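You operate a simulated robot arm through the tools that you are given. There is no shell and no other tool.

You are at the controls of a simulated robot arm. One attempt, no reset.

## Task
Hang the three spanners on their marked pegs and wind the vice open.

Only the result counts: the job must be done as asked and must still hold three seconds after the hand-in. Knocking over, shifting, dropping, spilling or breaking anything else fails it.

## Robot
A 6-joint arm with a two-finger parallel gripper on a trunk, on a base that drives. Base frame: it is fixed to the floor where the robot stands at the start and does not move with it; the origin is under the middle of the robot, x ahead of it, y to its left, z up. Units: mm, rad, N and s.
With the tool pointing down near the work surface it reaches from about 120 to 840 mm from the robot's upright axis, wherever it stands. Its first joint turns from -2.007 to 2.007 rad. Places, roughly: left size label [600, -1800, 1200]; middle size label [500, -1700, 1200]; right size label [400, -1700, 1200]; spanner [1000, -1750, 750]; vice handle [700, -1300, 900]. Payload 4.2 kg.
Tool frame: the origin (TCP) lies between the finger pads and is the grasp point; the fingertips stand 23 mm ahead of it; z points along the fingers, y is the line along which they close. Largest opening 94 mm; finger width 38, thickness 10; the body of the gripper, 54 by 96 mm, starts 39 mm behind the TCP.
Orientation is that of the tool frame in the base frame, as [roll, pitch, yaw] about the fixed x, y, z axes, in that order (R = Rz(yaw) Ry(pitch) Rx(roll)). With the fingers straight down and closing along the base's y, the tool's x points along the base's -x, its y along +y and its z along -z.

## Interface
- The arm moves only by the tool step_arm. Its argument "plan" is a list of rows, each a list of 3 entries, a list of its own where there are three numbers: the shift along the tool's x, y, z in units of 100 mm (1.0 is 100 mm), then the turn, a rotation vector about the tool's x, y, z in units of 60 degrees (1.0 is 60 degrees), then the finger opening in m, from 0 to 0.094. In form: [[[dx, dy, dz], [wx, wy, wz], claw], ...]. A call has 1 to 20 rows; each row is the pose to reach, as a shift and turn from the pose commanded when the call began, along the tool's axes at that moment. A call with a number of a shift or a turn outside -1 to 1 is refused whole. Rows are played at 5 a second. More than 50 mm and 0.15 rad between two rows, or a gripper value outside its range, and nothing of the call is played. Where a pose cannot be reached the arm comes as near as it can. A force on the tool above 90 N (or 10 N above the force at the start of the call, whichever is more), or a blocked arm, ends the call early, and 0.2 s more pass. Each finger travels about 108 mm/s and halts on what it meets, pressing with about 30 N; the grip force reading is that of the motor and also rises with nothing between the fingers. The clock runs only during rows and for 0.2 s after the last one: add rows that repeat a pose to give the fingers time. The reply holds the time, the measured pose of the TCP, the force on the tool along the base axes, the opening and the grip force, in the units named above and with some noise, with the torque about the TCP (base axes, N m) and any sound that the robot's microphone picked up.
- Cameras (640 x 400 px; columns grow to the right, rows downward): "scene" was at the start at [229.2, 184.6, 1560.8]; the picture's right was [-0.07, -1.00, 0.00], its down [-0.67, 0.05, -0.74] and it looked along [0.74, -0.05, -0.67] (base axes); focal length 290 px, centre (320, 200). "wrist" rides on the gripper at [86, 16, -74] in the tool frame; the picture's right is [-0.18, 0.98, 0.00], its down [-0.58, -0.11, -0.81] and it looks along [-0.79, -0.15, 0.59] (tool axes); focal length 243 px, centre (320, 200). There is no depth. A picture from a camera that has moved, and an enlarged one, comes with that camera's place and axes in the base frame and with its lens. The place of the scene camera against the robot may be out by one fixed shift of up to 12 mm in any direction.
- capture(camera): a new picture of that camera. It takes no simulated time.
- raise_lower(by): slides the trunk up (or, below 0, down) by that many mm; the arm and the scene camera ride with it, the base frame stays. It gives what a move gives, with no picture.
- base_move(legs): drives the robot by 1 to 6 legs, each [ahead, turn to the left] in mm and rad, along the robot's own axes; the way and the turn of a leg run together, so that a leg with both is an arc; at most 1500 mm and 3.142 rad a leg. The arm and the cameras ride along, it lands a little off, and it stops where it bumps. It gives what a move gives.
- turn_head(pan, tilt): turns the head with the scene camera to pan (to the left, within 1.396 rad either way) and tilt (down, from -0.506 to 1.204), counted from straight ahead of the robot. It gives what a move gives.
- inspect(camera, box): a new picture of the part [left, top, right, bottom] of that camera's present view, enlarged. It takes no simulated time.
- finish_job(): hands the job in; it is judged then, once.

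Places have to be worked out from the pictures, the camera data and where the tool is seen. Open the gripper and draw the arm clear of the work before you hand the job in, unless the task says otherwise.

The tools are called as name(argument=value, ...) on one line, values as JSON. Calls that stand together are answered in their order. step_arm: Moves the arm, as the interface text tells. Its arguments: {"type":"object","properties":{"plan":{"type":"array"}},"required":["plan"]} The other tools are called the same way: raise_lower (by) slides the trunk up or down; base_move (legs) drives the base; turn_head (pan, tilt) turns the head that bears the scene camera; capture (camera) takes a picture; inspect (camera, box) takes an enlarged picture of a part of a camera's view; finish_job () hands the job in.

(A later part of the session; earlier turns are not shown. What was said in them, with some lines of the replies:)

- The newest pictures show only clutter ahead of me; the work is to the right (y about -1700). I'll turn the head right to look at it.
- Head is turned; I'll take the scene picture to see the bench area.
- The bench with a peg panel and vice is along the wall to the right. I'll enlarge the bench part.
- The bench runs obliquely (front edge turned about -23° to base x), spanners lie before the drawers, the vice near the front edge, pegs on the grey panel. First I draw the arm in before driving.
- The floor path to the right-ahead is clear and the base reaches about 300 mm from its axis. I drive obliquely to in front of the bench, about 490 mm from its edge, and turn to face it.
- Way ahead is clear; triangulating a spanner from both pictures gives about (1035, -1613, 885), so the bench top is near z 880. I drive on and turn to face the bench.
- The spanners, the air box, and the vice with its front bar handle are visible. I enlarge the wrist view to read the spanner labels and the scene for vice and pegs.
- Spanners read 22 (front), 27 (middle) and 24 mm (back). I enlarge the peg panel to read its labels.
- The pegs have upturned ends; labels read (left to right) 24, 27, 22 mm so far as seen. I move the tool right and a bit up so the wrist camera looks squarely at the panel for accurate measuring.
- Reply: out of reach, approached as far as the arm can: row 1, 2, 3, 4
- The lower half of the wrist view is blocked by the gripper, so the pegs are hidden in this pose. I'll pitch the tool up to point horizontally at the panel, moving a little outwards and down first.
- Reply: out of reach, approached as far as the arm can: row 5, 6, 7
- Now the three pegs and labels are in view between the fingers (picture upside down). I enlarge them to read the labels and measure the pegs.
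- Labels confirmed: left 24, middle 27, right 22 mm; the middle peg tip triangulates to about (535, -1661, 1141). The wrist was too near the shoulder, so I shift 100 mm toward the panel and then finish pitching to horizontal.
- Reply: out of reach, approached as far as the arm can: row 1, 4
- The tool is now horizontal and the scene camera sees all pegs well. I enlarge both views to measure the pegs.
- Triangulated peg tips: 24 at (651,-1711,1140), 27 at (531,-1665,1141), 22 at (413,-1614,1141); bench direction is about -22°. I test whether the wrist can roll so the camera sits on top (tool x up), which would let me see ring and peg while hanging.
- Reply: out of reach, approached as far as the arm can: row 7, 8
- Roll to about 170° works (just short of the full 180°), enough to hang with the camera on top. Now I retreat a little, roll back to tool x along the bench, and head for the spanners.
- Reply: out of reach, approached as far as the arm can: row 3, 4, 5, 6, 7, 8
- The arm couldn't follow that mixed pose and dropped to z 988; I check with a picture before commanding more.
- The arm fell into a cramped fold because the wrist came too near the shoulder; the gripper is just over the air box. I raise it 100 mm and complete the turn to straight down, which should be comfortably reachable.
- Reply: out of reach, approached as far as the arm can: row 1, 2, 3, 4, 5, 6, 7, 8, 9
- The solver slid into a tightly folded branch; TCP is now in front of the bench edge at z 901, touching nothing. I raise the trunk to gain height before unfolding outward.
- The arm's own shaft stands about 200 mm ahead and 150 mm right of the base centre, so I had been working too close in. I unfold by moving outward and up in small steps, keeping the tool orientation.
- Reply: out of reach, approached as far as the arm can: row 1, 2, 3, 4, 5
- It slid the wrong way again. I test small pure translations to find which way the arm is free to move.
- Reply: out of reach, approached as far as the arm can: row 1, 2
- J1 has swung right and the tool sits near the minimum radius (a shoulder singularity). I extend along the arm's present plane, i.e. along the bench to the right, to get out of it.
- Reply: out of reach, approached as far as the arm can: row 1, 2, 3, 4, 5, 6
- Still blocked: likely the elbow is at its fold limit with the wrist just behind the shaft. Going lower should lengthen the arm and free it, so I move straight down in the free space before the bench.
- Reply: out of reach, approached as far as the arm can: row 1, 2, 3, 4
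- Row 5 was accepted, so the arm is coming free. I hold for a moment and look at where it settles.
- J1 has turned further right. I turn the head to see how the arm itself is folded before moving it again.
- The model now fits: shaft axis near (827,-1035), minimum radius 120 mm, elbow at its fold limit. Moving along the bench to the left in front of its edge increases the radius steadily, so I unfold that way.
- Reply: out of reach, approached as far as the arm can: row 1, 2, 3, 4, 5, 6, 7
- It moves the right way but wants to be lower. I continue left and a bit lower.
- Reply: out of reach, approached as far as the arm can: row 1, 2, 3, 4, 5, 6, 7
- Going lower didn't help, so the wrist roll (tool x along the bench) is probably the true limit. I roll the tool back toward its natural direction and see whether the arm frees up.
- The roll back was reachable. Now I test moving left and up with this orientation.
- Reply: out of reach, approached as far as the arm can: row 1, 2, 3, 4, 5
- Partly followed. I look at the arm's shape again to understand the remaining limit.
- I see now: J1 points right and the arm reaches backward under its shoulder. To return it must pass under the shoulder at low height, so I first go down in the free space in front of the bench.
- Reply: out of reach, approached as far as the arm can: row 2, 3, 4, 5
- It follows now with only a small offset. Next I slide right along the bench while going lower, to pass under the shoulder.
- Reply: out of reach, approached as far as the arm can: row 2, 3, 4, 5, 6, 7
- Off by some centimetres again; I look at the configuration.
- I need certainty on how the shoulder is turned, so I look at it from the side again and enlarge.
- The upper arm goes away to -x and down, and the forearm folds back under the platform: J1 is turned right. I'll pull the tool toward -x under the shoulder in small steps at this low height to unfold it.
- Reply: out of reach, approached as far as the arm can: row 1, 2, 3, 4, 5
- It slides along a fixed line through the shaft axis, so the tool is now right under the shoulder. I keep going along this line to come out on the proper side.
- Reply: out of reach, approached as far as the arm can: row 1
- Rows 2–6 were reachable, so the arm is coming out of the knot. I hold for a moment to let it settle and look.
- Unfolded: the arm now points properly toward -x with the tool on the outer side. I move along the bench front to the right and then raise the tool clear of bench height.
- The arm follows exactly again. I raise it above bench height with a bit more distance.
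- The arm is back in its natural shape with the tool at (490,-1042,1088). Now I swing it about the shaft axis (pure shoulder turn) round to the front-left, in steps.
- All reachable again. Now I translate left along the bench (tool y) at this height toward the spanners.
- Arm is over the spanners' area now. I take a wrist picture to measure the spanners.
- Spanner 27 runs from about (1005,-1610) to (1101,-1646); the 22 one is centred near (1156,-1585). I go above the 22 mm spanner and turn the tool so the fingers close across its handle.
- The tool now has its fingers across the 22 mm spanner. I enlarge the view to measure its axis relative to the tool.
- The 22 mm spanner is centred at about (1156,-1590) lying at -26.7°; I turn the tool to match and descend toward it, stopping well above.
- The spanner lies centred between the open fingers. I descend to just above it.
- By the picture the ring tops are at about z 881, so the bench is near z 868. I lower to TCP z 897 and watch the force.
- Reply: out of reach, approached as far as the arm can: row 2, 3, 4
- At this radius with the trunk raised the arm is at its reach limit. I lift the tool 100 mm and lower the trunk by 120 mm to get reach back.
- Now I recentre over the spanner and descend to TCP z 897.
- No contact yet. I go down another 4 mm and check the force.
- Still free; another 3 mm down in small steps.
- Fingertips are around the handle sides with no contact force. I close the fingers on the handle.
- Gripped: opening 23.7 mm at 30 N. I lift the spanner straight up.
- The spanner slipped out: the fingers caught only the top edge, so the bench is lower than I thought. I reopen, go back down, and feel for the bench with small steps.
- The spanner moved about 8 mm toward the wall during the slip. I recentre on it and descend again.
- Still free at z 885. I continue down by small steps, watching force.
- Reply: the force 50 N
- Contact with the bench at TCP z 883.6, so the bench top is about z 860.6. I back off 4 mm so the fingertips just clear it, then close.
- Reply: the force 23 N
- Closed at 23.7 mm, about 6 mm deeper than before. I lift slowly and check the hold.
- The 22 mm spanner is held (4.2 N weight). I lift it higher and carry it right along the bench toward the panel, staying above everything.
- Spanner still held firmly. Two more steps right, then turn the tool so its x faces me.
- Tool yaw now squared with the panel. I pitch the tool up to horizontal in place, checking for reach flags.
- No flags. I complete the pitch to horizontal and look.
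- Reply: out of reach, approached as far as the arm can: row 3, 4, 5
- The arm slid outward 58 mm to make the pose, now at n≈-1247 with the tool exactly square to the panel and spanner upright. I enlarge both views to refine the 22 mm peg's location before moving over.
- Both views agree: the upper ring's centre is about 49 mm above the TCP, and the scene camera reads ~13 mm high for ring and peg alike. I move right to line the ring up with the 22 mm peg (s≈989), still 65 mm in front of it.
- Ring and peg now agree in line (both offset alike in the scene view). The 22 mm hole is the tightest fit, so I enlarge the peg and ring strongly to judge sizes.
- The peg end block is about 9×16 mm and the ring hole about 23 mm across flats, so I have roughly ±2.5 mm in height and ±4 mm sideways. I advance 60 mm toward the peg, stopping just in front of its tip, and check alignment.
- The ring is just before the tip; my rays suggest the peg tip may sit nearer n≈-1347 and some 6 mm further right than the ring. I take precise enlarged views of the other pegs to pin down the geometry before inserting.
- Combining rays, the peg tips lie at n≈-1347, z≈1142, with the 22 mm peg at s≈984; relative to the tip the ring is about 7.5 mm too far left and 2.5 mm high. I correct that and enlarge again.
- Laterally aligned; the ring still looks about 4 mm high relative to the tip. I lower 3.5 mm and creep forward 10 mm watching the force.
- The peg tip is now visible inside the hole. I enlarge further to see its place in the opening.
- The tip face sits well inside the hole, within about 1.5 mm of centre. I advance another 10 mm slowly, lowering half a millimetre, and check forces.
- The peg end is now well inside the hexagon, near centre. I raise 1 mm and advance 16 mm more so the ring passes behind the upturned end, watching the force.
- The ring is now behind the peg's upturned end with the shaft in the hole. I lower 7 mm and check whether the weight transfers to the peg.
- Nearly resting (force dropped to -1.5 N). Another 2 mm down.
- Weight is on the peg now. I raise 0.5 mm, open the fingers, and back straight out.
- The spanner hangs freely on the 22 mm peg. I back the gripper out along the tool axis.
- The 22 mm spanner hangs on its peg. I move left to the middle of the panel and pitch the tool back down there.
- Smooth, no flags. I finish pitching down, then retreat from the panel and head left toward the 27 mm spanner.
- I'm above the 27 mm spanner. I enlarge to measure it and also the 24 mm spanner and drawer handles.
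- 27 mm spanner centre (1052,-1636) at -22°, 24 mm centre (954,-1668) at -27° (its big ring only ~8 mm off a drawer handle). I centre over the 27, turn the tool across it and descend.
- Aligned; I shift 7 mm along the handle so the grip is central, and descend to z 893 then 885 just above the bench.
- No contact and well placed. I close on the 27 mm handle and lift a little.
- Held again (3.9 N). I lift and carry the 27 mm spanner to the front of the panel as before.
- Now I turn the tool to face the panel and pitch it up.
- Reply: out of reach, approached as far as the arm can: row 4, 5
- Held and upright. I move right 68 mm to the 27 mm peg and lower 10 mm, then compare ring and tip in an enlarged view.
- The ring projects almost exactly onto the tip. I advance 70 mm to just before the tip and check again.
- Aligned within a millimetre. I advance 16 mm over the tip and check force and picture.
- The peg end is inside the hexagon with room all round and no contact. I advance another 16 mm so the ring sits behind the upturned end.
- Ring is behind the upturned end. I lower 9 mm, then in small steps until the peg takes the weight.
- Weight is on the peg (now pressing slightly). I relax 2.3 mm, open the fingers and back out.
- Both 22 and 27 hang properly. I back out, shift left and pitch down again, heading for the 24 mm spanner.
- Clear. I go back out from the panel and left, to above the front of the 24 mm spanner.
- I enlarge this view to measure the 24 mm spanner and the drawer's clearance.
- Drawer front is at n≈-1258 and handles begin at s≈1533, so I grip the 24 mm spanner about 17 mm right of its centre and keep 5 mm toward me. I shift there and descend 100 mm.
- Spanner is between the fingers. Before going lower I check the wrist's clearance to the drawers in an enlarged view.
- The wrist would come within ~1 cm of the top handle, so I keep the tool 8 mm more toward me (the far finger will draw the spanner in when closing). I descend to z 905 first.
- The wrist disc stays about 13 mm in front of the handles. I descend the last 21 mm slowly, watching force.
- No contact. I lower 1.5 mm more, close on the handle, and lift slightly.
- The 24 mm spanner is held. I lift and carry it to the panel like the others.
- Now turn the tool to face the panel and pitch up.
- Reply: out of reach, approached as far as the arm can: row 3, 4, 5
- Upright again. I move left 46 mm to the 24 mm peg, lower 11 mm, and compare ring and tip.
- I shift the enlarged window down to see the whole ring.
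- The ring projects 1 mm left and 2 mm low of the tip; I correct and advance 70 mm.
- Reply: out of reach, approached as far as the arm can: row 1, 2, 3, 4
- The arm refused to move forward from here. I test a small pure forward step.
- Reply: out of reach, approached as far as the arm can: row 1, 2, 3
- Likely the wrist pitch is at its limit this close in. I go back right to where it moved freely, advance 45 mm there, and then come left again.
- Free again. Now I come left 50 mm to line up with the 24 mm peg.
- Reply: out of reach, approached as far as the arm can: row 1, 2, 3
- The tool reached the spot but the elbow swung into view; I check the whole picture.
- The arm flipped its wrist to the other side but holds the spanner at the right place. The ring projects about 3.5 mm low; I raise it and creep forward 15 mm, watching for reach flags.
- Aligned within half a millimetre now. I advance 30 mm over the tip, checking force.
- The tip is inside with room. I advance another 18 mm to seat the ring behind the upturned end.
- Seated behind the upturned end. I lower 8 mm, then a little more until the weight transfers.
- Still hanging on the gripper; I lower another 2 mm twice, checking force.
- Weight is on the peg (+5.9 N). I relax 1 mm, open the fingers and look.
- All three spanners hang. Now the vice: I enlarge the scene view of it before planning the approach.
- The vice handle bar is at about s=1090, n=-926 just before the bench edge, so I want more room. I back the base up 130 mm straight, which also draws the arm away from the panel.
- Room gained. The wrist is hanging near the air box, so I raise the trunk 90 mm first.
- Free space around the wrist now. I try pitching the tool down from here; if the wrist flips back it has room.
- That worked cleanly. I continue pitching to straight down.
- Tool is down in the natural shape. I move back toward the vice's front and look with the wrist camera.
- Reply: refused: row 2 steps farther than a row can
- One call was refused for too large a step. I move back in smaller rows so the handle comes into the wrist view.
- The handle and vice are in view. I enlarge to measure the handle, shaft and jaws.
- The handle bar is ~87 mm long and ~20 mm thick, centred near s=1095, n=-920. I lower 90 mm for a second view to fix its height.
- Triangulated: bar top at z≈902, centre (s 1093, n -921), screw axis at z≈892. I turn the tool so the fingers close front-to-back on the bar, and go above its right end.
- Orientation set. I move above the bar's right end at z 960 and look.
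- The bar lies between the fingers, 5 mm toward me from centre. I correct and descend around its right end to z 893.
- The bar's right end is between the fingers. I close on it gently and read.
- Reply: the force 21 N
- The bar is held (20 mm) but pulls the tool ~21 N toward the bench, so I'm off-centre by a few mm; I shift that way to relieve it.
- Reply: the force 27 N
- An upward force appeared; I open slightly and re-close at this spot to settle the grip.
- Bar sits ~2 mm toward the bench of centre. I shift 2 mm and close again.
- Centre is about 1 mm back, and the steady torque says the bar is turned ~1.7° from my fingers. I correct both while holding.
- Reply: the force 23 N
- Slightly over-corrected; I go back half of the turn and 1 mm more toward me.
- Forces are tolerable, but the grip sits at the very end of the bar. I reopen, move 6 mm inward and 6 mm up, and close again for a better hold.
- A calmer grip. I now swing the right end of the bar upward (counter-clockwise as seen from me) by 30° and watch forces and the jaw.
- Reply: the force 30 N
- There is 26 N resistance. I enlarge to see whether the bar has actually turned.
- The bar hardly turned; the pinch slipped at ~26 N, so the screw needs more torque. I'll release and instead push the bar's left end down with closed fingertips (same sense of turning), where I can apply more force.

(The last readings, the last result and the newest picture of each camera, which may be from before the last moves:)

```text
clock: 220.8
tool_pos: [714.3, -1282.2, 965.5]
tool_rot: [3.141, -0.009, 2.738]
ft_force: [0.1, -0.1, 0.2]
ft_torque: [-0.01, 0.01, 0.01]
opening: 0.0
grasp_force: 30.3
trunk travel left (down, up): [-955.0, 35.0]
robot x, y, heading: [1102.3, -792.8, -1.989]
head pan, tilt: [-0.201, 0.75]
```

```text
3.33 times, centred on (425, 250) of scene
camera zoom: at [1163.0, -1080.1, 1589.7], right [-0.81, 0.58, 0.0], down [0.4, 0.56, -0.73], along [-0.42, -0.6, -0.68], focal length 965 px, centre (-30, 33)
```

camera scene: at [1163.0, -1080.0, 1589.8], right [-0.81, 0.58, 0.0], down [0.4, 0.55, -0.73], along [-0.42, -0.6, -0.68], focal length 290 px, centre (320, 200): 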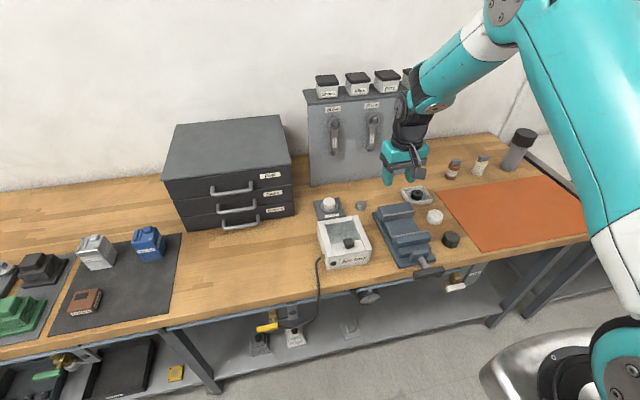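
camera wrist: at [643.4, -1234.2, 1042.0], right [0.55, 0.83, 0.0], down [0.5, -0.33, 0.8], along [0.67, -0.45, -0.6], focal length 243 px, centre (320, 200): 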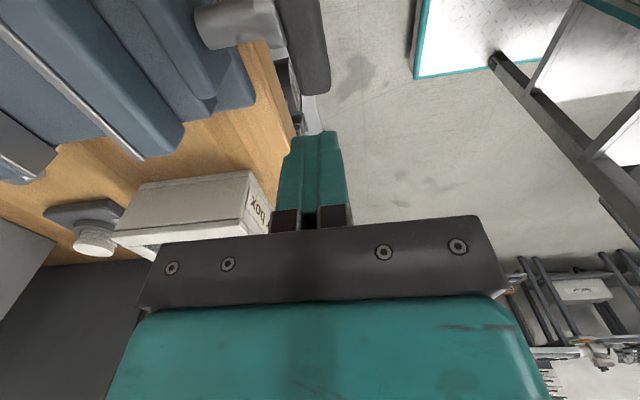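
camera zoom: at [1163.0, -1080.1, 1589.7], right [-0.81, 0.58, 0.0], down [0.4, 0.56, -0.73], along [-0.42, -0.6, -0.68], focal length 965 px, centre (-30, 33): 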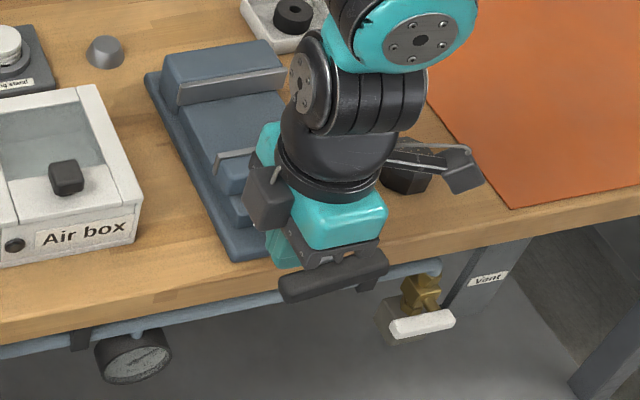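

The bar is still level. I descend to just above its left end.

step_arm(plan=[[[0, 0, 0.15], [0, 0, 0], 0.0], [[0, 0, 0.3], [0, 0, 0], 0.0], [[0, 0, 0.37], [0, 0, 0], 0.0], [[0, 0, 0.37], [0, 0, 0], 0.0]])

step_arm(plan=[[[0, 0, 0.02], [0, 0, 0], 0.0], [[0, 0, 0.04], [0, 0, 0], 0.0], [[0, 0, 0.04], [0, 0, 0], 0.0]])

```text
clock: 221.8
tool_pos: [713.1, -1281.9, 929.7]
tool_rot: [-3.139, -0.008, 2.74]
ft_force: [-0.1, 0.9, -0.3]
ft_torque: [0.02, 0.01, -0.01]
opening: 0.0
grasp_force: 30.2
trunk travel left (down, up): [-955.0, 35.0]
robot x, y, heading: [1105.8, -791.9, -1.993]
head pan, tilt: [-0.201, 0.75]
```

```text
clock: 222.6
tool_pos: [711.7, -1283.7, 926.9]
tool_rot: [-3.139, -0.008, 2.74]
ft_force: [0.9, 1.0, 1.4]
ft_torque: [0.0, 0.0, 0.02]
opening: 0.0
grasp_force: 29.7
trunk travel left (down, up): [-955.0, 35.0]
robot x, y, heading: [1101.1, -784.7, -1.992]
head pan, tilt: [-0.201, 0.75]
```

Just touching (1.4 N). I push down in 2 mm steps for 8 mm and watch the force.

step_arm(plan=[[[0, 0, 0.02], [0, 0, 0], 0.0], [[0, 0, 0.04], [0, 0, 0], 0.0], [[0, 0, 0.06], [0, 0, 0], 0.0], [[0, 0, 0.08], [0, 0, 0], 0.0], [[0, 0, 0.08], [0, 0, 0], 0.0]])

inspect(camera="scene", box=[390, 220, 470, 290])

```text
clock: 223.8
tool_pos: [711.6, -1282.6, 917.7]
tool_rot: [-3.14, -0.01, 2.739]
ft_force: [0.6, -0.5, 0.8]
ft_torque: [0.0, -0.01, 0.06]
opening: 0.2
grasp_force: 30.1
trunk travel left (down, up): [-955.0, 35.0]
robot x, y, heading: [1100.0, -790.4, -1.988]
head pan, tilt: [-0.201, 0.75]
```

```text
5.71 times, centred on (430, 255) of scene
camera zoom: at [1163.0, -1080.2, 1589.7], right [-0.81, 0.58, 0.0], down [0.4, 0.56, -0.73], along [-0.43, -0.6, -0.68], focal length 1655 px, centre (-309, -114)
```

zoom: 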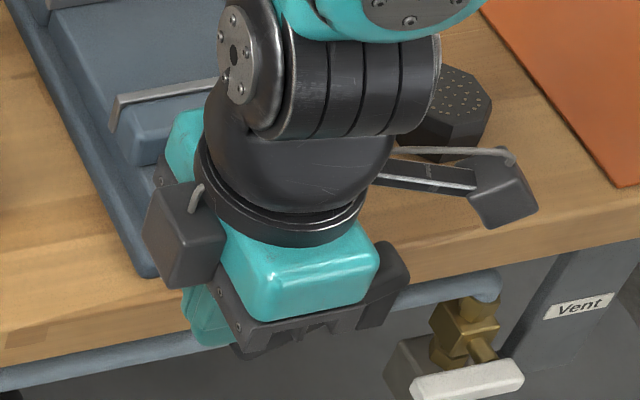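

Almost no force, so the bar seems to turn easily (the pinch itself was blocking). I check with the wrist camera.

capture(camera="wrist")

```text
taken
camera wrist: at [640.7, -1233.7, 993.4], right [0.55, 0.83, 0.0], down [0.5, -0.33, 0.8], along [0.67, -0.45, -0.6], focal length 243 px, centre (320, 200)
```

wrist: 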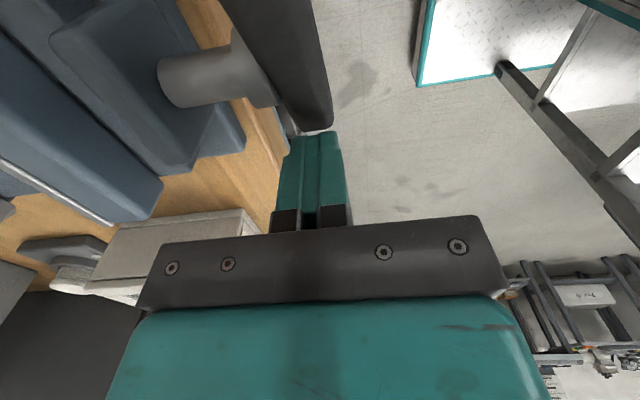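

The bar does follow. I continue pushing the left end down along its arc to about 75°.

step_arm(plan=[[[-0.005, 0, 0.045], [0, 0, 0], 0.0], [[-0.005, 0, 0.09], [0, 0, 0], 0.0], [[0, 0, 0.13], [0, 0, 0], 0.0], [[0, 0, 0.168], [0, 0, 0], 0.0], [[0.025, 0, 0.2], [0, 0, 0], 0.0], [[0.048, 0, 0.237], [0, 0, 0], 0.0], [[0.08, 0, 0.265], [0, 0, 0], 0.0], [[0.111, 0, 0.291], [0, 0, 0], 0.0]])

capture(camera="wrist")

inspect(camera="scene", box=[370, 200, 490, 300])

```text
clock: 225.6
tool_pos: [700.9, -1278.3, 887.7]
tool_rot: [-3.14, -0.012, 2.74]
ft_force: [0.2, 0.0, 0.1]
ft_torque: [-0.02, -0.03, 0.02]
opening: 0.2
grasp_force: 30.2
trunk travel left (down, up): [-955.0, 35.0]
robot x, y, heading: [1100.5, -788.9, -1.988]
head pan, tilt: [-0.201, 0.75]
```

```text
taken
camera wrist: at [629.5, -1230.1, 964.1], right [0.55, 0.83, 0.0], down [0.5, -0.33, 0.8], along [0.67, -0.45, -0.6], focal length 243 px, centre (320, 200)
```

wrist: 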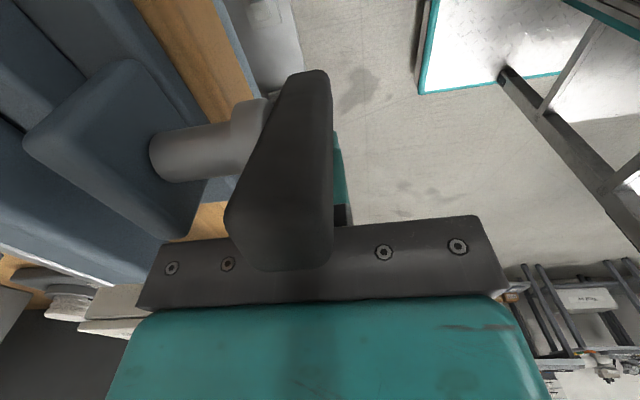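

```text
4.00 times, centred on (430, 250) of scene
camera zoom: at [1163.0, -1080.1, 1589.7], right [-0.81, 0.58, 0.0], down [0.4, 0.56, -0.73], along [-0.42, -0.6, -0.68], focal length 1158 px, centre (-120, 0)
```

zoom: 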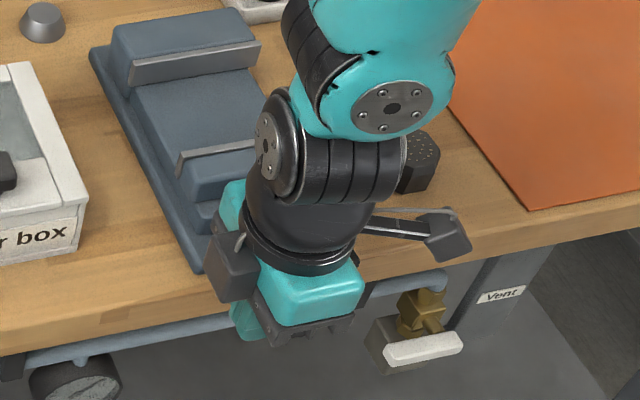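

The bar now stands nearly upright. Next I lift over, come down on its right side, and push the upper end over to the left in one arc.

step_arm(plan=[[[-0.02, 0.015, -0.22], [0, 0, 0], 0.0], [[-0.02, 0.03, -0.443], [0, 0, 0], 0.0], [[-0.02, 0.03, -0.883], [0, 0, 0], 0.0], [[0.2, 0.03, -0.92], [0, 0, 0], 0.0], [[0.41, 0.03, -0.923], [0, 0, 0], 0.0], [[0.64, 0.03, -0.91], [0, 0, 0], 0.0], [[0.86, 0.03, -0.9], [0, 0, 0], 0.0], [[0.86, 0.03, -0.543], [0, 0, 0], 0.0], [[0.86, 0.03, -0.543], [0, 0, 0], 0.0]])

capture(camera="wrist")

inspect(camera="scene", box=[370, 200, 490, 300])

```text
clock: 227.6
tool_pos: [624.3, -1241.4, 943.4]
tool_rot: [-3.141, -0.008, 2.739]
ft_force: [-0.9, 0.0, -0.4]
ft_torque: [-0.04, 0.01, -0.02]
opening: 0.0
grasp_force: 29.8
trunk travel left (down, up): [-955.0, 35.0]
robot x, y, heading: [1098.8, -788.5, -1.988]
head pan, tilt: [-0.201, 0.75]
```

```text
taken
camera wrist: at [551.9, -1193.8, 1018.9], right [0.55, 0.83, 0.0], down [0.5, -0.33, 0.8], along [0.67, -0.45, -0.6], focal length 243 px, centre (320, 200)
```

wrist: 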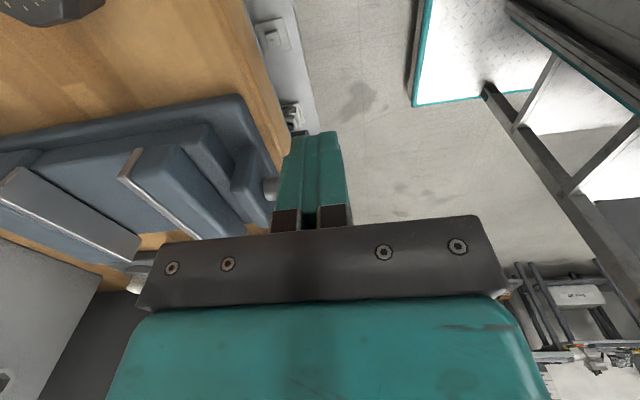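

```text
4.00 times, centred on (430, 250) of scene
camera zoom: at [1162.9, -1080.1, 1589.8], right [-0.81, 0.58, 0.0], down [0.4, 0.55, -0.73], along [-0.42, -0.6, -0.68], focal length 1158 px, centre (-120, 0)
```

zoom: 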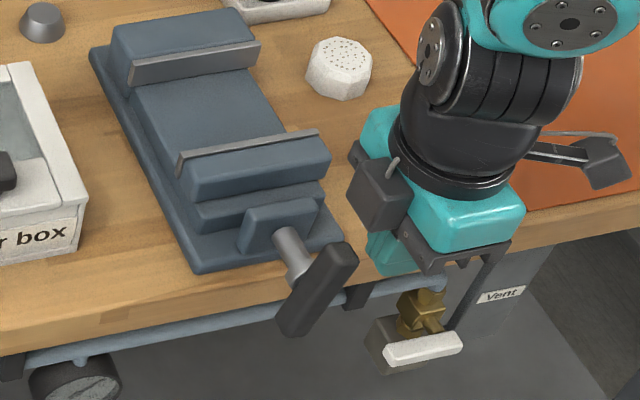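

The bar stands tilted at ~65° and the finger is on its right side. I push the upper end left and over along its arc.

step_arm(plan=[[[-0.09, 0, 0.014], [0, 0, 0], 0.0], [[-0.15, 0, 0.005], [0, 0, 0], 0.0], [[-0.2, 0, 0], [0, 0, 0], 0.0], [[-0.245, 0, -0.018], [0, 0, 0], 0.0], [[-0.281, 0, -0.032], [0, 0, 0], 0.0], [[-0.325, 0, -0.03], [0, 0, 0], 0.0], [[-0.363, 0, -0.026], [0, 0, 0], 0.0], [[-0.4, 0, -0.014], [0, 0, 0], 0.0], [[-0.441, 0, 0], [0, 0, 0], 0.0], [[-0.476, 0, 0.023], [0, 0, 0], 0.0], [[-0.51, 0, 0.047], [0, 0, 0], 0.0], [[-0.54, 0, 0.08], [0, 0, 0], 0.0], [[-0.564, 0, 0.11], [0, 0, 0], 0.0], [[-0.585, 0, 0.144], [0, 0, 0], 0.0]])

inspect(camera="scene", box=[370, 200, 490, 300])

capture(camera="wrist")

```text
clock: 230.6
tool_pos: [676.5, -1264.0, 932.3]
tool_rot: [-3.136, -0.013, 2.736]
ft_force: [-6.2, 9.8, 45.7]
ft_torque: [-0.07, -0.61, 0.63]
opening: 0.1
grasp_force: 29.8
trunk travel left (down, up): [-955.0, 35.0]
robot x, y, heading: [1099.2, -790.2, -1.989]
head pan, tilt: [-0.201, 0.75]
```

```text
4.00 times, centred on (430, 250) of scene
camera zoom: at [1163.6, -1078.1, 1591.1], right [-0.81, 0.58, 0.0], down [0.4, 0.55, -0.73], along [-0.43, -0.6, -0.68], focal length 1158 px, centre (-120, 0)
```

zoom: 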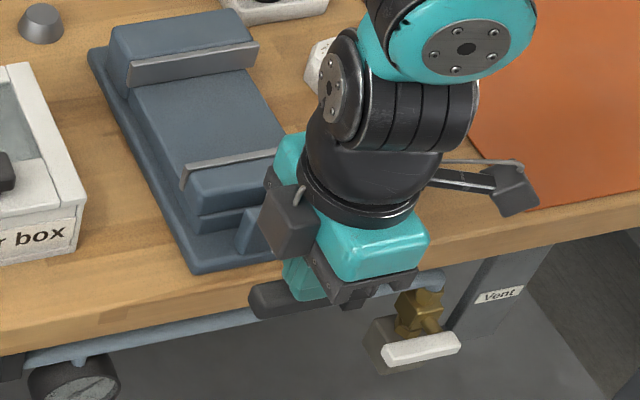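

```text
taken
camera wrist: at [605.1, -1215.7, 1009.1], right [0.55, 0.83, -0.01], down [0.5, -0.33, 0.8], along [0.66, -0.45, -0.6], focal length 243 px, centre (320, 200)
```

wrist: 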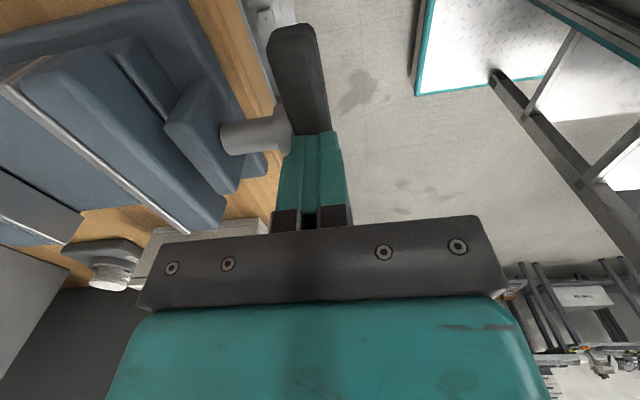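

The bar has turned half a turn and the front jaw has moved toward me, i.e. the vice is opening. I take closer looks to see whether the handle shifted along its axis.

inspect(camera="wrist", box=[180, 10, 400, 150])

inspect(camera="scene", box=[380, 195, 450, 285])

```text
2.86 times, centred on (290, 80) of wrist
camera zoom: at [605.1, -1215.7, 1009.1], right [0.55, 0.83, -0.01], down [0.5, -0.33, 0.8], along [0.66, -0.45, -0.6], focal length 693 px, centre (406, 543)
```

zoom: 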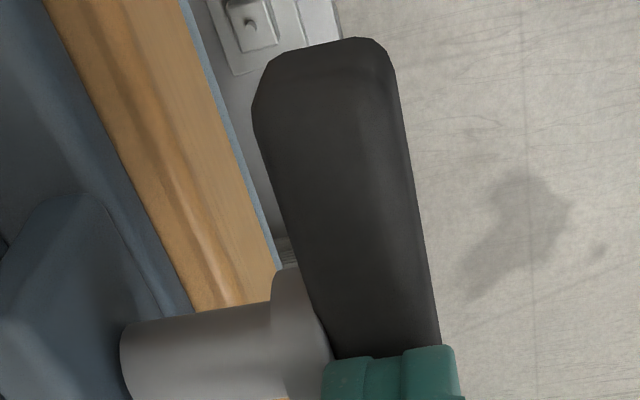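

```text
4.44 times, centred on (415, 240) of scene
camera zoom: at [1163.6, -1078.1, 1591.1], right [-0.81, 0.58, 0.0], down [0.4, 0.55, -0.73], along [-0.43, -0.6, -0.68], focal length 1287 px, centre (-102, 22)
```

zoom: 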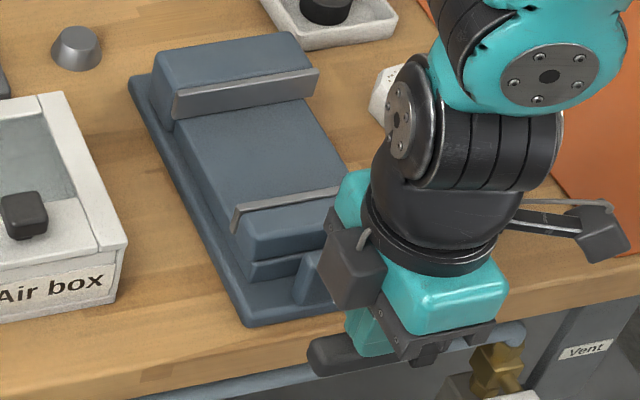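

The bar is level again and the moving jaw has come forward roughly 10 mm. I continue: lift, shift left, and push the left end down again.

step_arm(plan=[[[0, 0, -0.1], [0, 0, 0], 0.0], [[0, 0, -0.25], [0, 0, 0], 0.0], [[-0.2, 0, -0.25], [0, 0, 0], 0.0], [[-0.41, 0, -0.25], [0, 0, 0], 0.0], [[-0.41, 0, -0.03], [0, 0, 0], 0.0], [[-0.407, 0, 0.094], [0, 0, 0], 0.0], [[-0.411, 0, 0.149], [0, 0, 0], 0.0], [[-0.405, 0, 0.203], [0, 0, 0], 0.0], [[-0.395, 0, 0.245], [0, 0, 0], 0.0], [[-0.378, 0, 0.281], [0, 0, 0], 0.0], [[-0.355, 0, 0.318], [0, 0, 0], 0.0], [[-0.332, 0, 0.35], [0, 0, 0], 0.0], [[-0.3, 0, 0.38], [0, 0, 0], 0.0], [[-0.269, 0, 0.404], [0, 0, 0], 0.0]])

capture(camera="wrist")

inspect(camera="scene", box=[370, 200, 490, 300])

```text
clock: 232.0
tool_pos: [716.7, -1280.6, 933.1]
tool_rot: [-3.137, -0.012, 2.738]
ft_force: [15.1, 17.4, 75.5]
ft_torque: [0.76, 0.06, -0.16]
opening: 0.1
grasp_force: 29.4
trunk travel left (down, up): [-955.0, 35.0]
robot x, y, heading: [1098.9, -785.4, -1.994]
head pan, tilt: [-0.201, 0.75]
stopped in row 6: the force on the tool passed its limit at 125 N (the readings are from after the stop); the commanded pose is now the measured one
```

```text
taken
camera wrist: at [645.6, -1231.9, 1008.6], right [0.55, 0.83, -0.01], down [0.5, -0.33, 0.8], along [0.66, -0.45, -0.6], focal length 243 px, centre (320, 200)
```

wrist: 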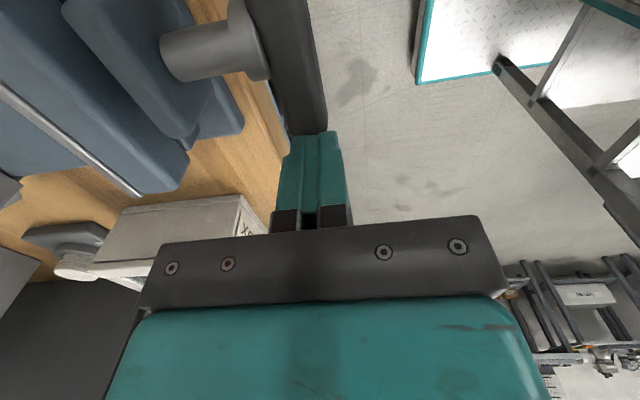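

```text
4.00 times, centred on (430, 250) of scene
camera zoom: at [1165.9, -1076.3, 1591.5], right [-0.81, 0.58, 0.0], down [0.4, 0.55, -0.73], along [-0.43, -0.6, -0.68], focal length 1158 px, centre (-120, 0)
```

zoom: 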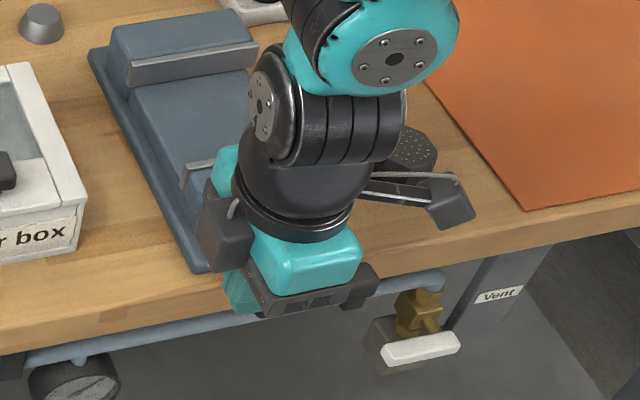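

The push met a hard stop (force limit) with the bar about 10° short of level: the screw seems to be at its end. I lift off at once and look at the vice.

step_arm(plan=[[[0, 0, -0.1], [0, 0, 0], 0.0], [[0, 0, -0.4], [0, 0, 0], 0.0], [[0, 0, -0.8], [0, 0, 0], 0.0], [[0, 0.2, -1.0], [0, 0, 0], 0.0], [[0, 0.2, -1.0], [0, 0, 0], 0.0]])

step_arm(plan=[[[0.3, 0.3, 0], [0, 0, 0], 0.0], [[0.6, 0.6, 0], [0, 0, 0], 0.0], [[0.9, 0.9, 0], [0, 0, 0], 0.0], [[0.9, 0.9, 0], [0, 0, 0], 0.0]])

capture(camera="scene")

inspect(camera="scene", box=[370, 200, 490, 300])

```text
clock: 233.2
tool_pos: [724.2, -1264.2, 1027.7]
tool_rot: [-3.136, -0.011, 2.739]
ft_force: [-0.4, -0.2, -1.0]
ft_torque: [0.05, -0.03, -0.02]
opening: 0.0
grasp_force: 30.0
trunk travel left (down, up): [-955.0, 35.0]
robot x, y, heading: [1103.1, -788.0, -1.988]
head pan, tilt: [-0.201, 0.75]
```

```text
clock: 234.2
tool_pos: [674.7, -1146.0, 1029.4]
tool_rot: [-3.136, -0.009, 2.739]
ft_force: [0.1, -0.3, 0.3]
ft_torque: [0.0, -0.03, -0.05]
opening: 0.0
grasp_force: 29.7
trunk travel left (down, up): [-955.0, 35.0]
robot x, y, heading: [1100.3, -787.2, -1.992]
head pan, tilt: [-0.201, 0.75]
```

```text
taken
camera scene: at [1162.8, -1079.9, 1589.8], right [-0.81, 0.58, 0.0], down [0.4, 0.55, -0.73], along [-0.43, -0.6, -0.68], focal length 290 px, centre (320, 200)
```

scene: 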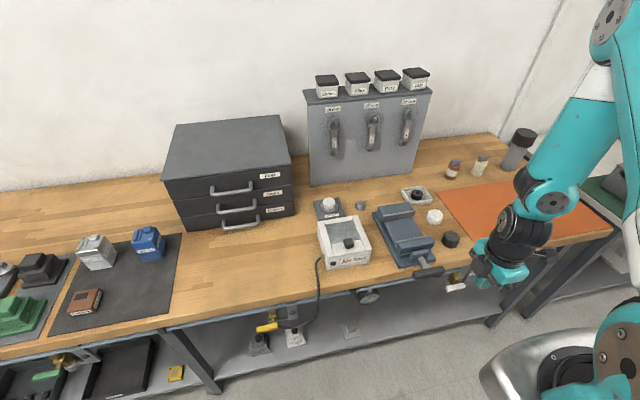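

```text
4.00 times, centred on (430, 250) of scene
camera zoom: at [1162.8, -1079.9, 1589.8], right [-0.81, 0.58, 0.0], down [0.4, 0.55, -0.73], along [-0.43, -0.6, -0.68], focal length 1158 px, centre (-120, 0)
```

zoom: 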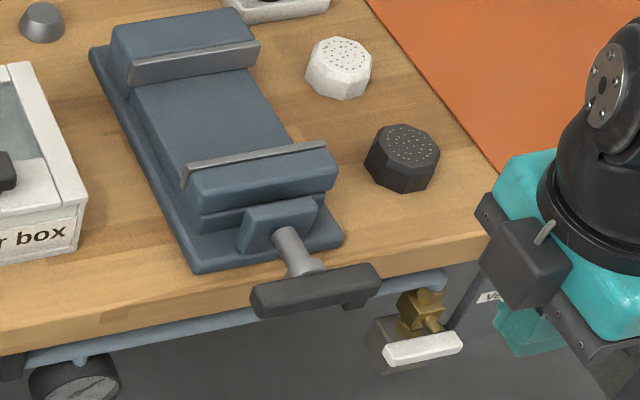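

Scene now shows the moving jaw right up against the screw boss, about 12 mm more open than before. I look with the wrist camera at the handle's final angle.

capture(camera="wrist")

inspect(camera="scene", box=[385, 205, 455, 285])

```text
taken
camera wrist: at [603.5, -1097.4, 1103.9], right [0.55, 0.83, -0.01], down [0.5, -0.33, 0.8], along [0.66, -0.45, -0.6], focal length 243 px, centre (320, 200)
```

wrist: 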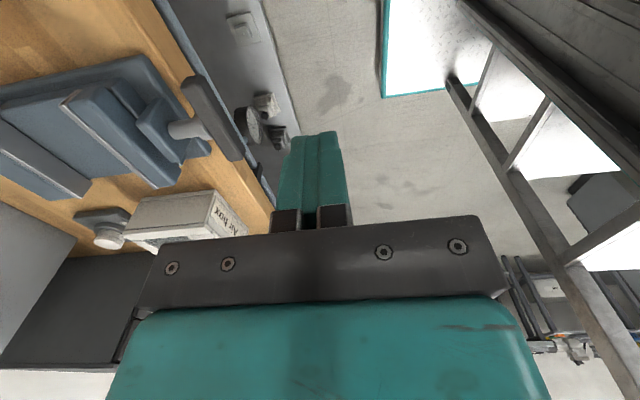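

```text
5.00 times, centred on (420, 245) of scene
camera zoom: at [1162.8, -1079.9, 1589.8], right [-0.81, 0.58, 0.0], down [0.4, 0.55, -0.73], along [-0.43, -0.6, -0.68], focal length 1448 px, centre (-180, -25)
```

zoom: 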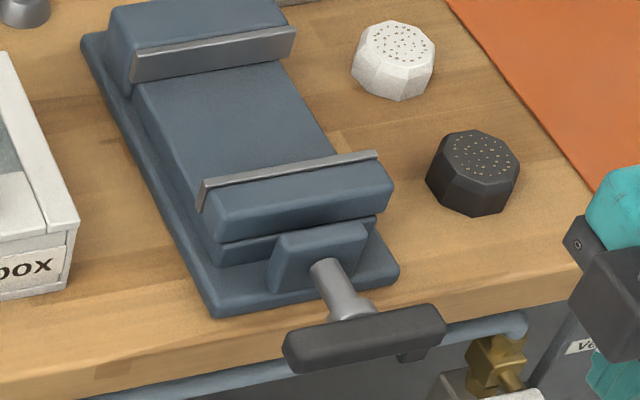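

The handle appears nearly level at its stop. I enlarge the handle to judge its tilt, and nudge-check afterwards.

inspect(camera="scene", box=[405, 250, 450, 285])

inspect(camera="wrist", box=[0, 40, 260, 240])

```text
11.43 times, centred on (428, 268) of scene
camera zoom: at [1162.8, -1079.9, 1589.8], right [-0.81, 0.58, 0.0], down [0.4, 0.55, -0.73], along [-0.43, -0.6, -0.68], focal length 3309 px, centre (-909, -571)
```

zoom: 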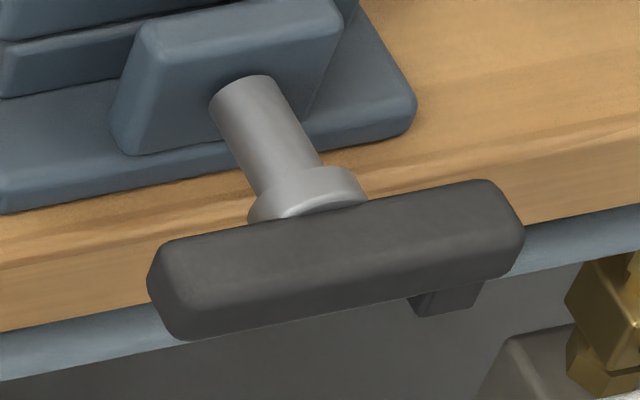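

```text
2.00 times, centred on (130, 140) of wrist
camera zoom: at [603.5, -1097.4, 1103.9], right [0.55, 0.83, -0.01], down [0.5, -0.33, 0.8], along [0.66, -0.45, -0.6], focal length 485 px, centre (700, 320)
```

zoom: 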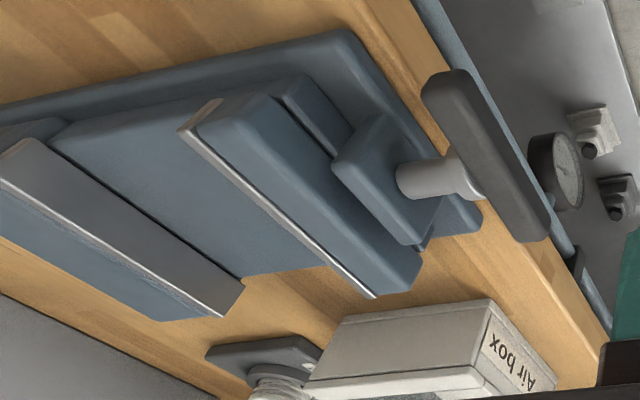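

The bar is level, exactly half a turn on, at its stop, with the jaw clearly more open. I now open the gripper and draw the arm further up and back, then check everything.

step_arm(plan=[[[0.1, 0.2, -0.3], [0, 0, 0], 0.05], [[0.25, 0.4, -0.6], [0, 0, 0], 0.05], [[0.4, 0.4, -0.9], [0, 0, 0], 0.05], [[0.6, 0.4, -0.9], [0, 0, 0], 0.05], [[0.6, 0.4, -0.9], [0, 0, 0], 0.05]])

turn_head(pan=-0.1, tilt=0.6)

capture(camera="scene")

inspect(camera="scene", box=[300, 90, 480, 240])

```text
clock: 235.4
tool_pos: [636.3, -1088.0, 1120.6]
tool_rot: [-3.136, -0.01, 2.739]
ft_force: [0.5, 0.6, 0.1]
ft_torque: [-0.01, -0.03, 0.02]
opening: 49.5
grasp_force: 0.1
trunk travel left (down, up): [-955.0, 35.0]
robot x, y, heading: [1101.4, -789.0, -1.991]
head pan, tilt: [-0.201, 0.75]
```

```text
clock: 236.1
tool_pos: [636.6, -1086.9, 1120.8]
tool_rot: [-3.136, -0.012, 2.737]
ft_force: [0.3, 0.6, 0.5]
ft_torque: [-0.03, -0.01, -0.01]
opening: 49.9
grasp_force: 0.1
trunk travel left (down, up): [-955.0, 35.0]
robot x, y, heading: [1104.4, -792.4, -1.991]
head pan, tilt: [-0.099, 0.6]
```

```text
taken
camera scene: at [1167.2, -1089.2, 1602.6], right [-0.87, 0.5, 0.0], down [0.28, 0.49, -0.82], along [-0.41, -0.72, -0.57], focal length 290 px, centre (320, 200)
```

scene: 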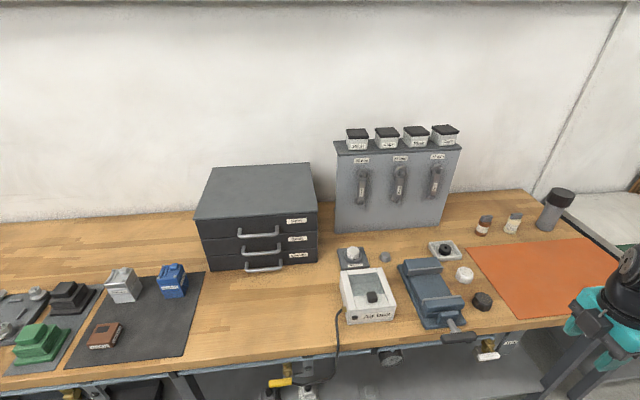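

```text
2.67 times, centred on (390, 165) of scene
camera zoom: at [1167.2, -1089.2, 1602.6], right [-0.87, 0.5, 0.0], down [0.28, 0.49, -0.82], along [-0.41, -0.72, -0.57], focal length 772 px, centre (133, 293)
```

zoom: 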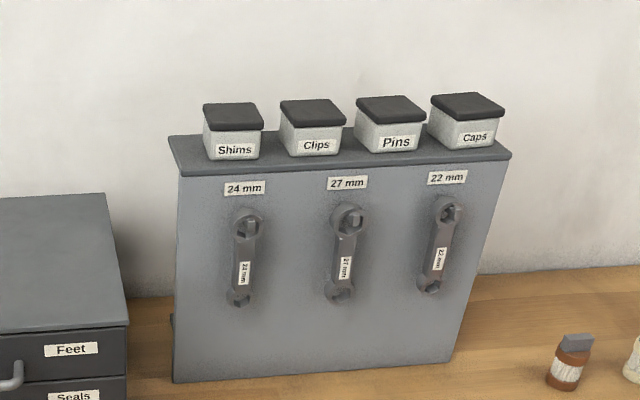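

All three spanners hang under their matching labels. I take a last close look at the vice.

inspect(camera="scene", box=[385, 245, 485, 350])

```text
3.81 times, centred on (435, 298) of scene
camera zoom: at [1167.2, -1089.2, 1602.6], right [-0.87, 0.5, 0.0], down [0.28, 0.49, -0.82], along [-0.41, -0.72, -0.57], focal length 1103 px, centre (-118, -171)
```

zoom: 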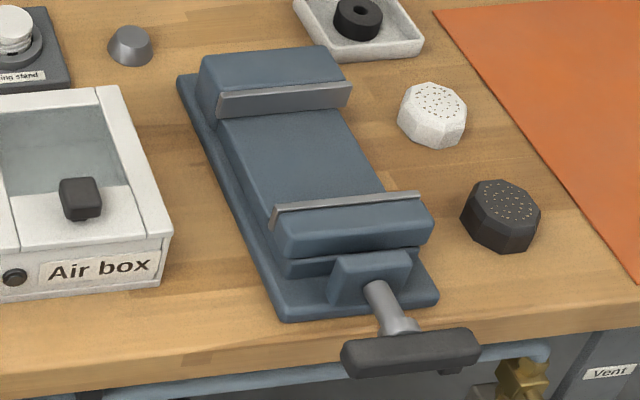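

The moving jaw is about 15 mm further open with the handle at its stop, the spanners hang on their matching pegs, the gripper is open and the arm is clear of the work. I hand the job in.

finish_job()

```text
The job is handed in.
```

I hung the three spanners and wound the vice open, then handed the job in. The hand-in reply gave no verdict, so I don't know how it was judged.

- **Spanners:** The 22, 27 and 24 mm spanners each hang by the larger ring on the peg with the matching label. A final picture showed all three still in place.
- **Vice:** I turned the handle counter-clockwise as seen from the robot until it hit a hard stop after about half a turn. The jaw opened about 15 mm further, measured from the pictures. I took that stop as fully open. No sound was reported to confirm it.
- **Force on the handle:** One push against that stop went over the force limit, at 125 N. I lifted off straight away. The pictures showed nothing shifted on the vice or the bench.
- **At hand-in:** The gripper was open and the arm was up in front of the bench, clear of the work.

Early on the arm folded itself into a bad position and I had to work it free in front of the bench. The first grip on the 22 mm spanner slipped, so that spanner shifted about 8 mm on the bench before I picked it up again. The force readings showed no contact with anything else.
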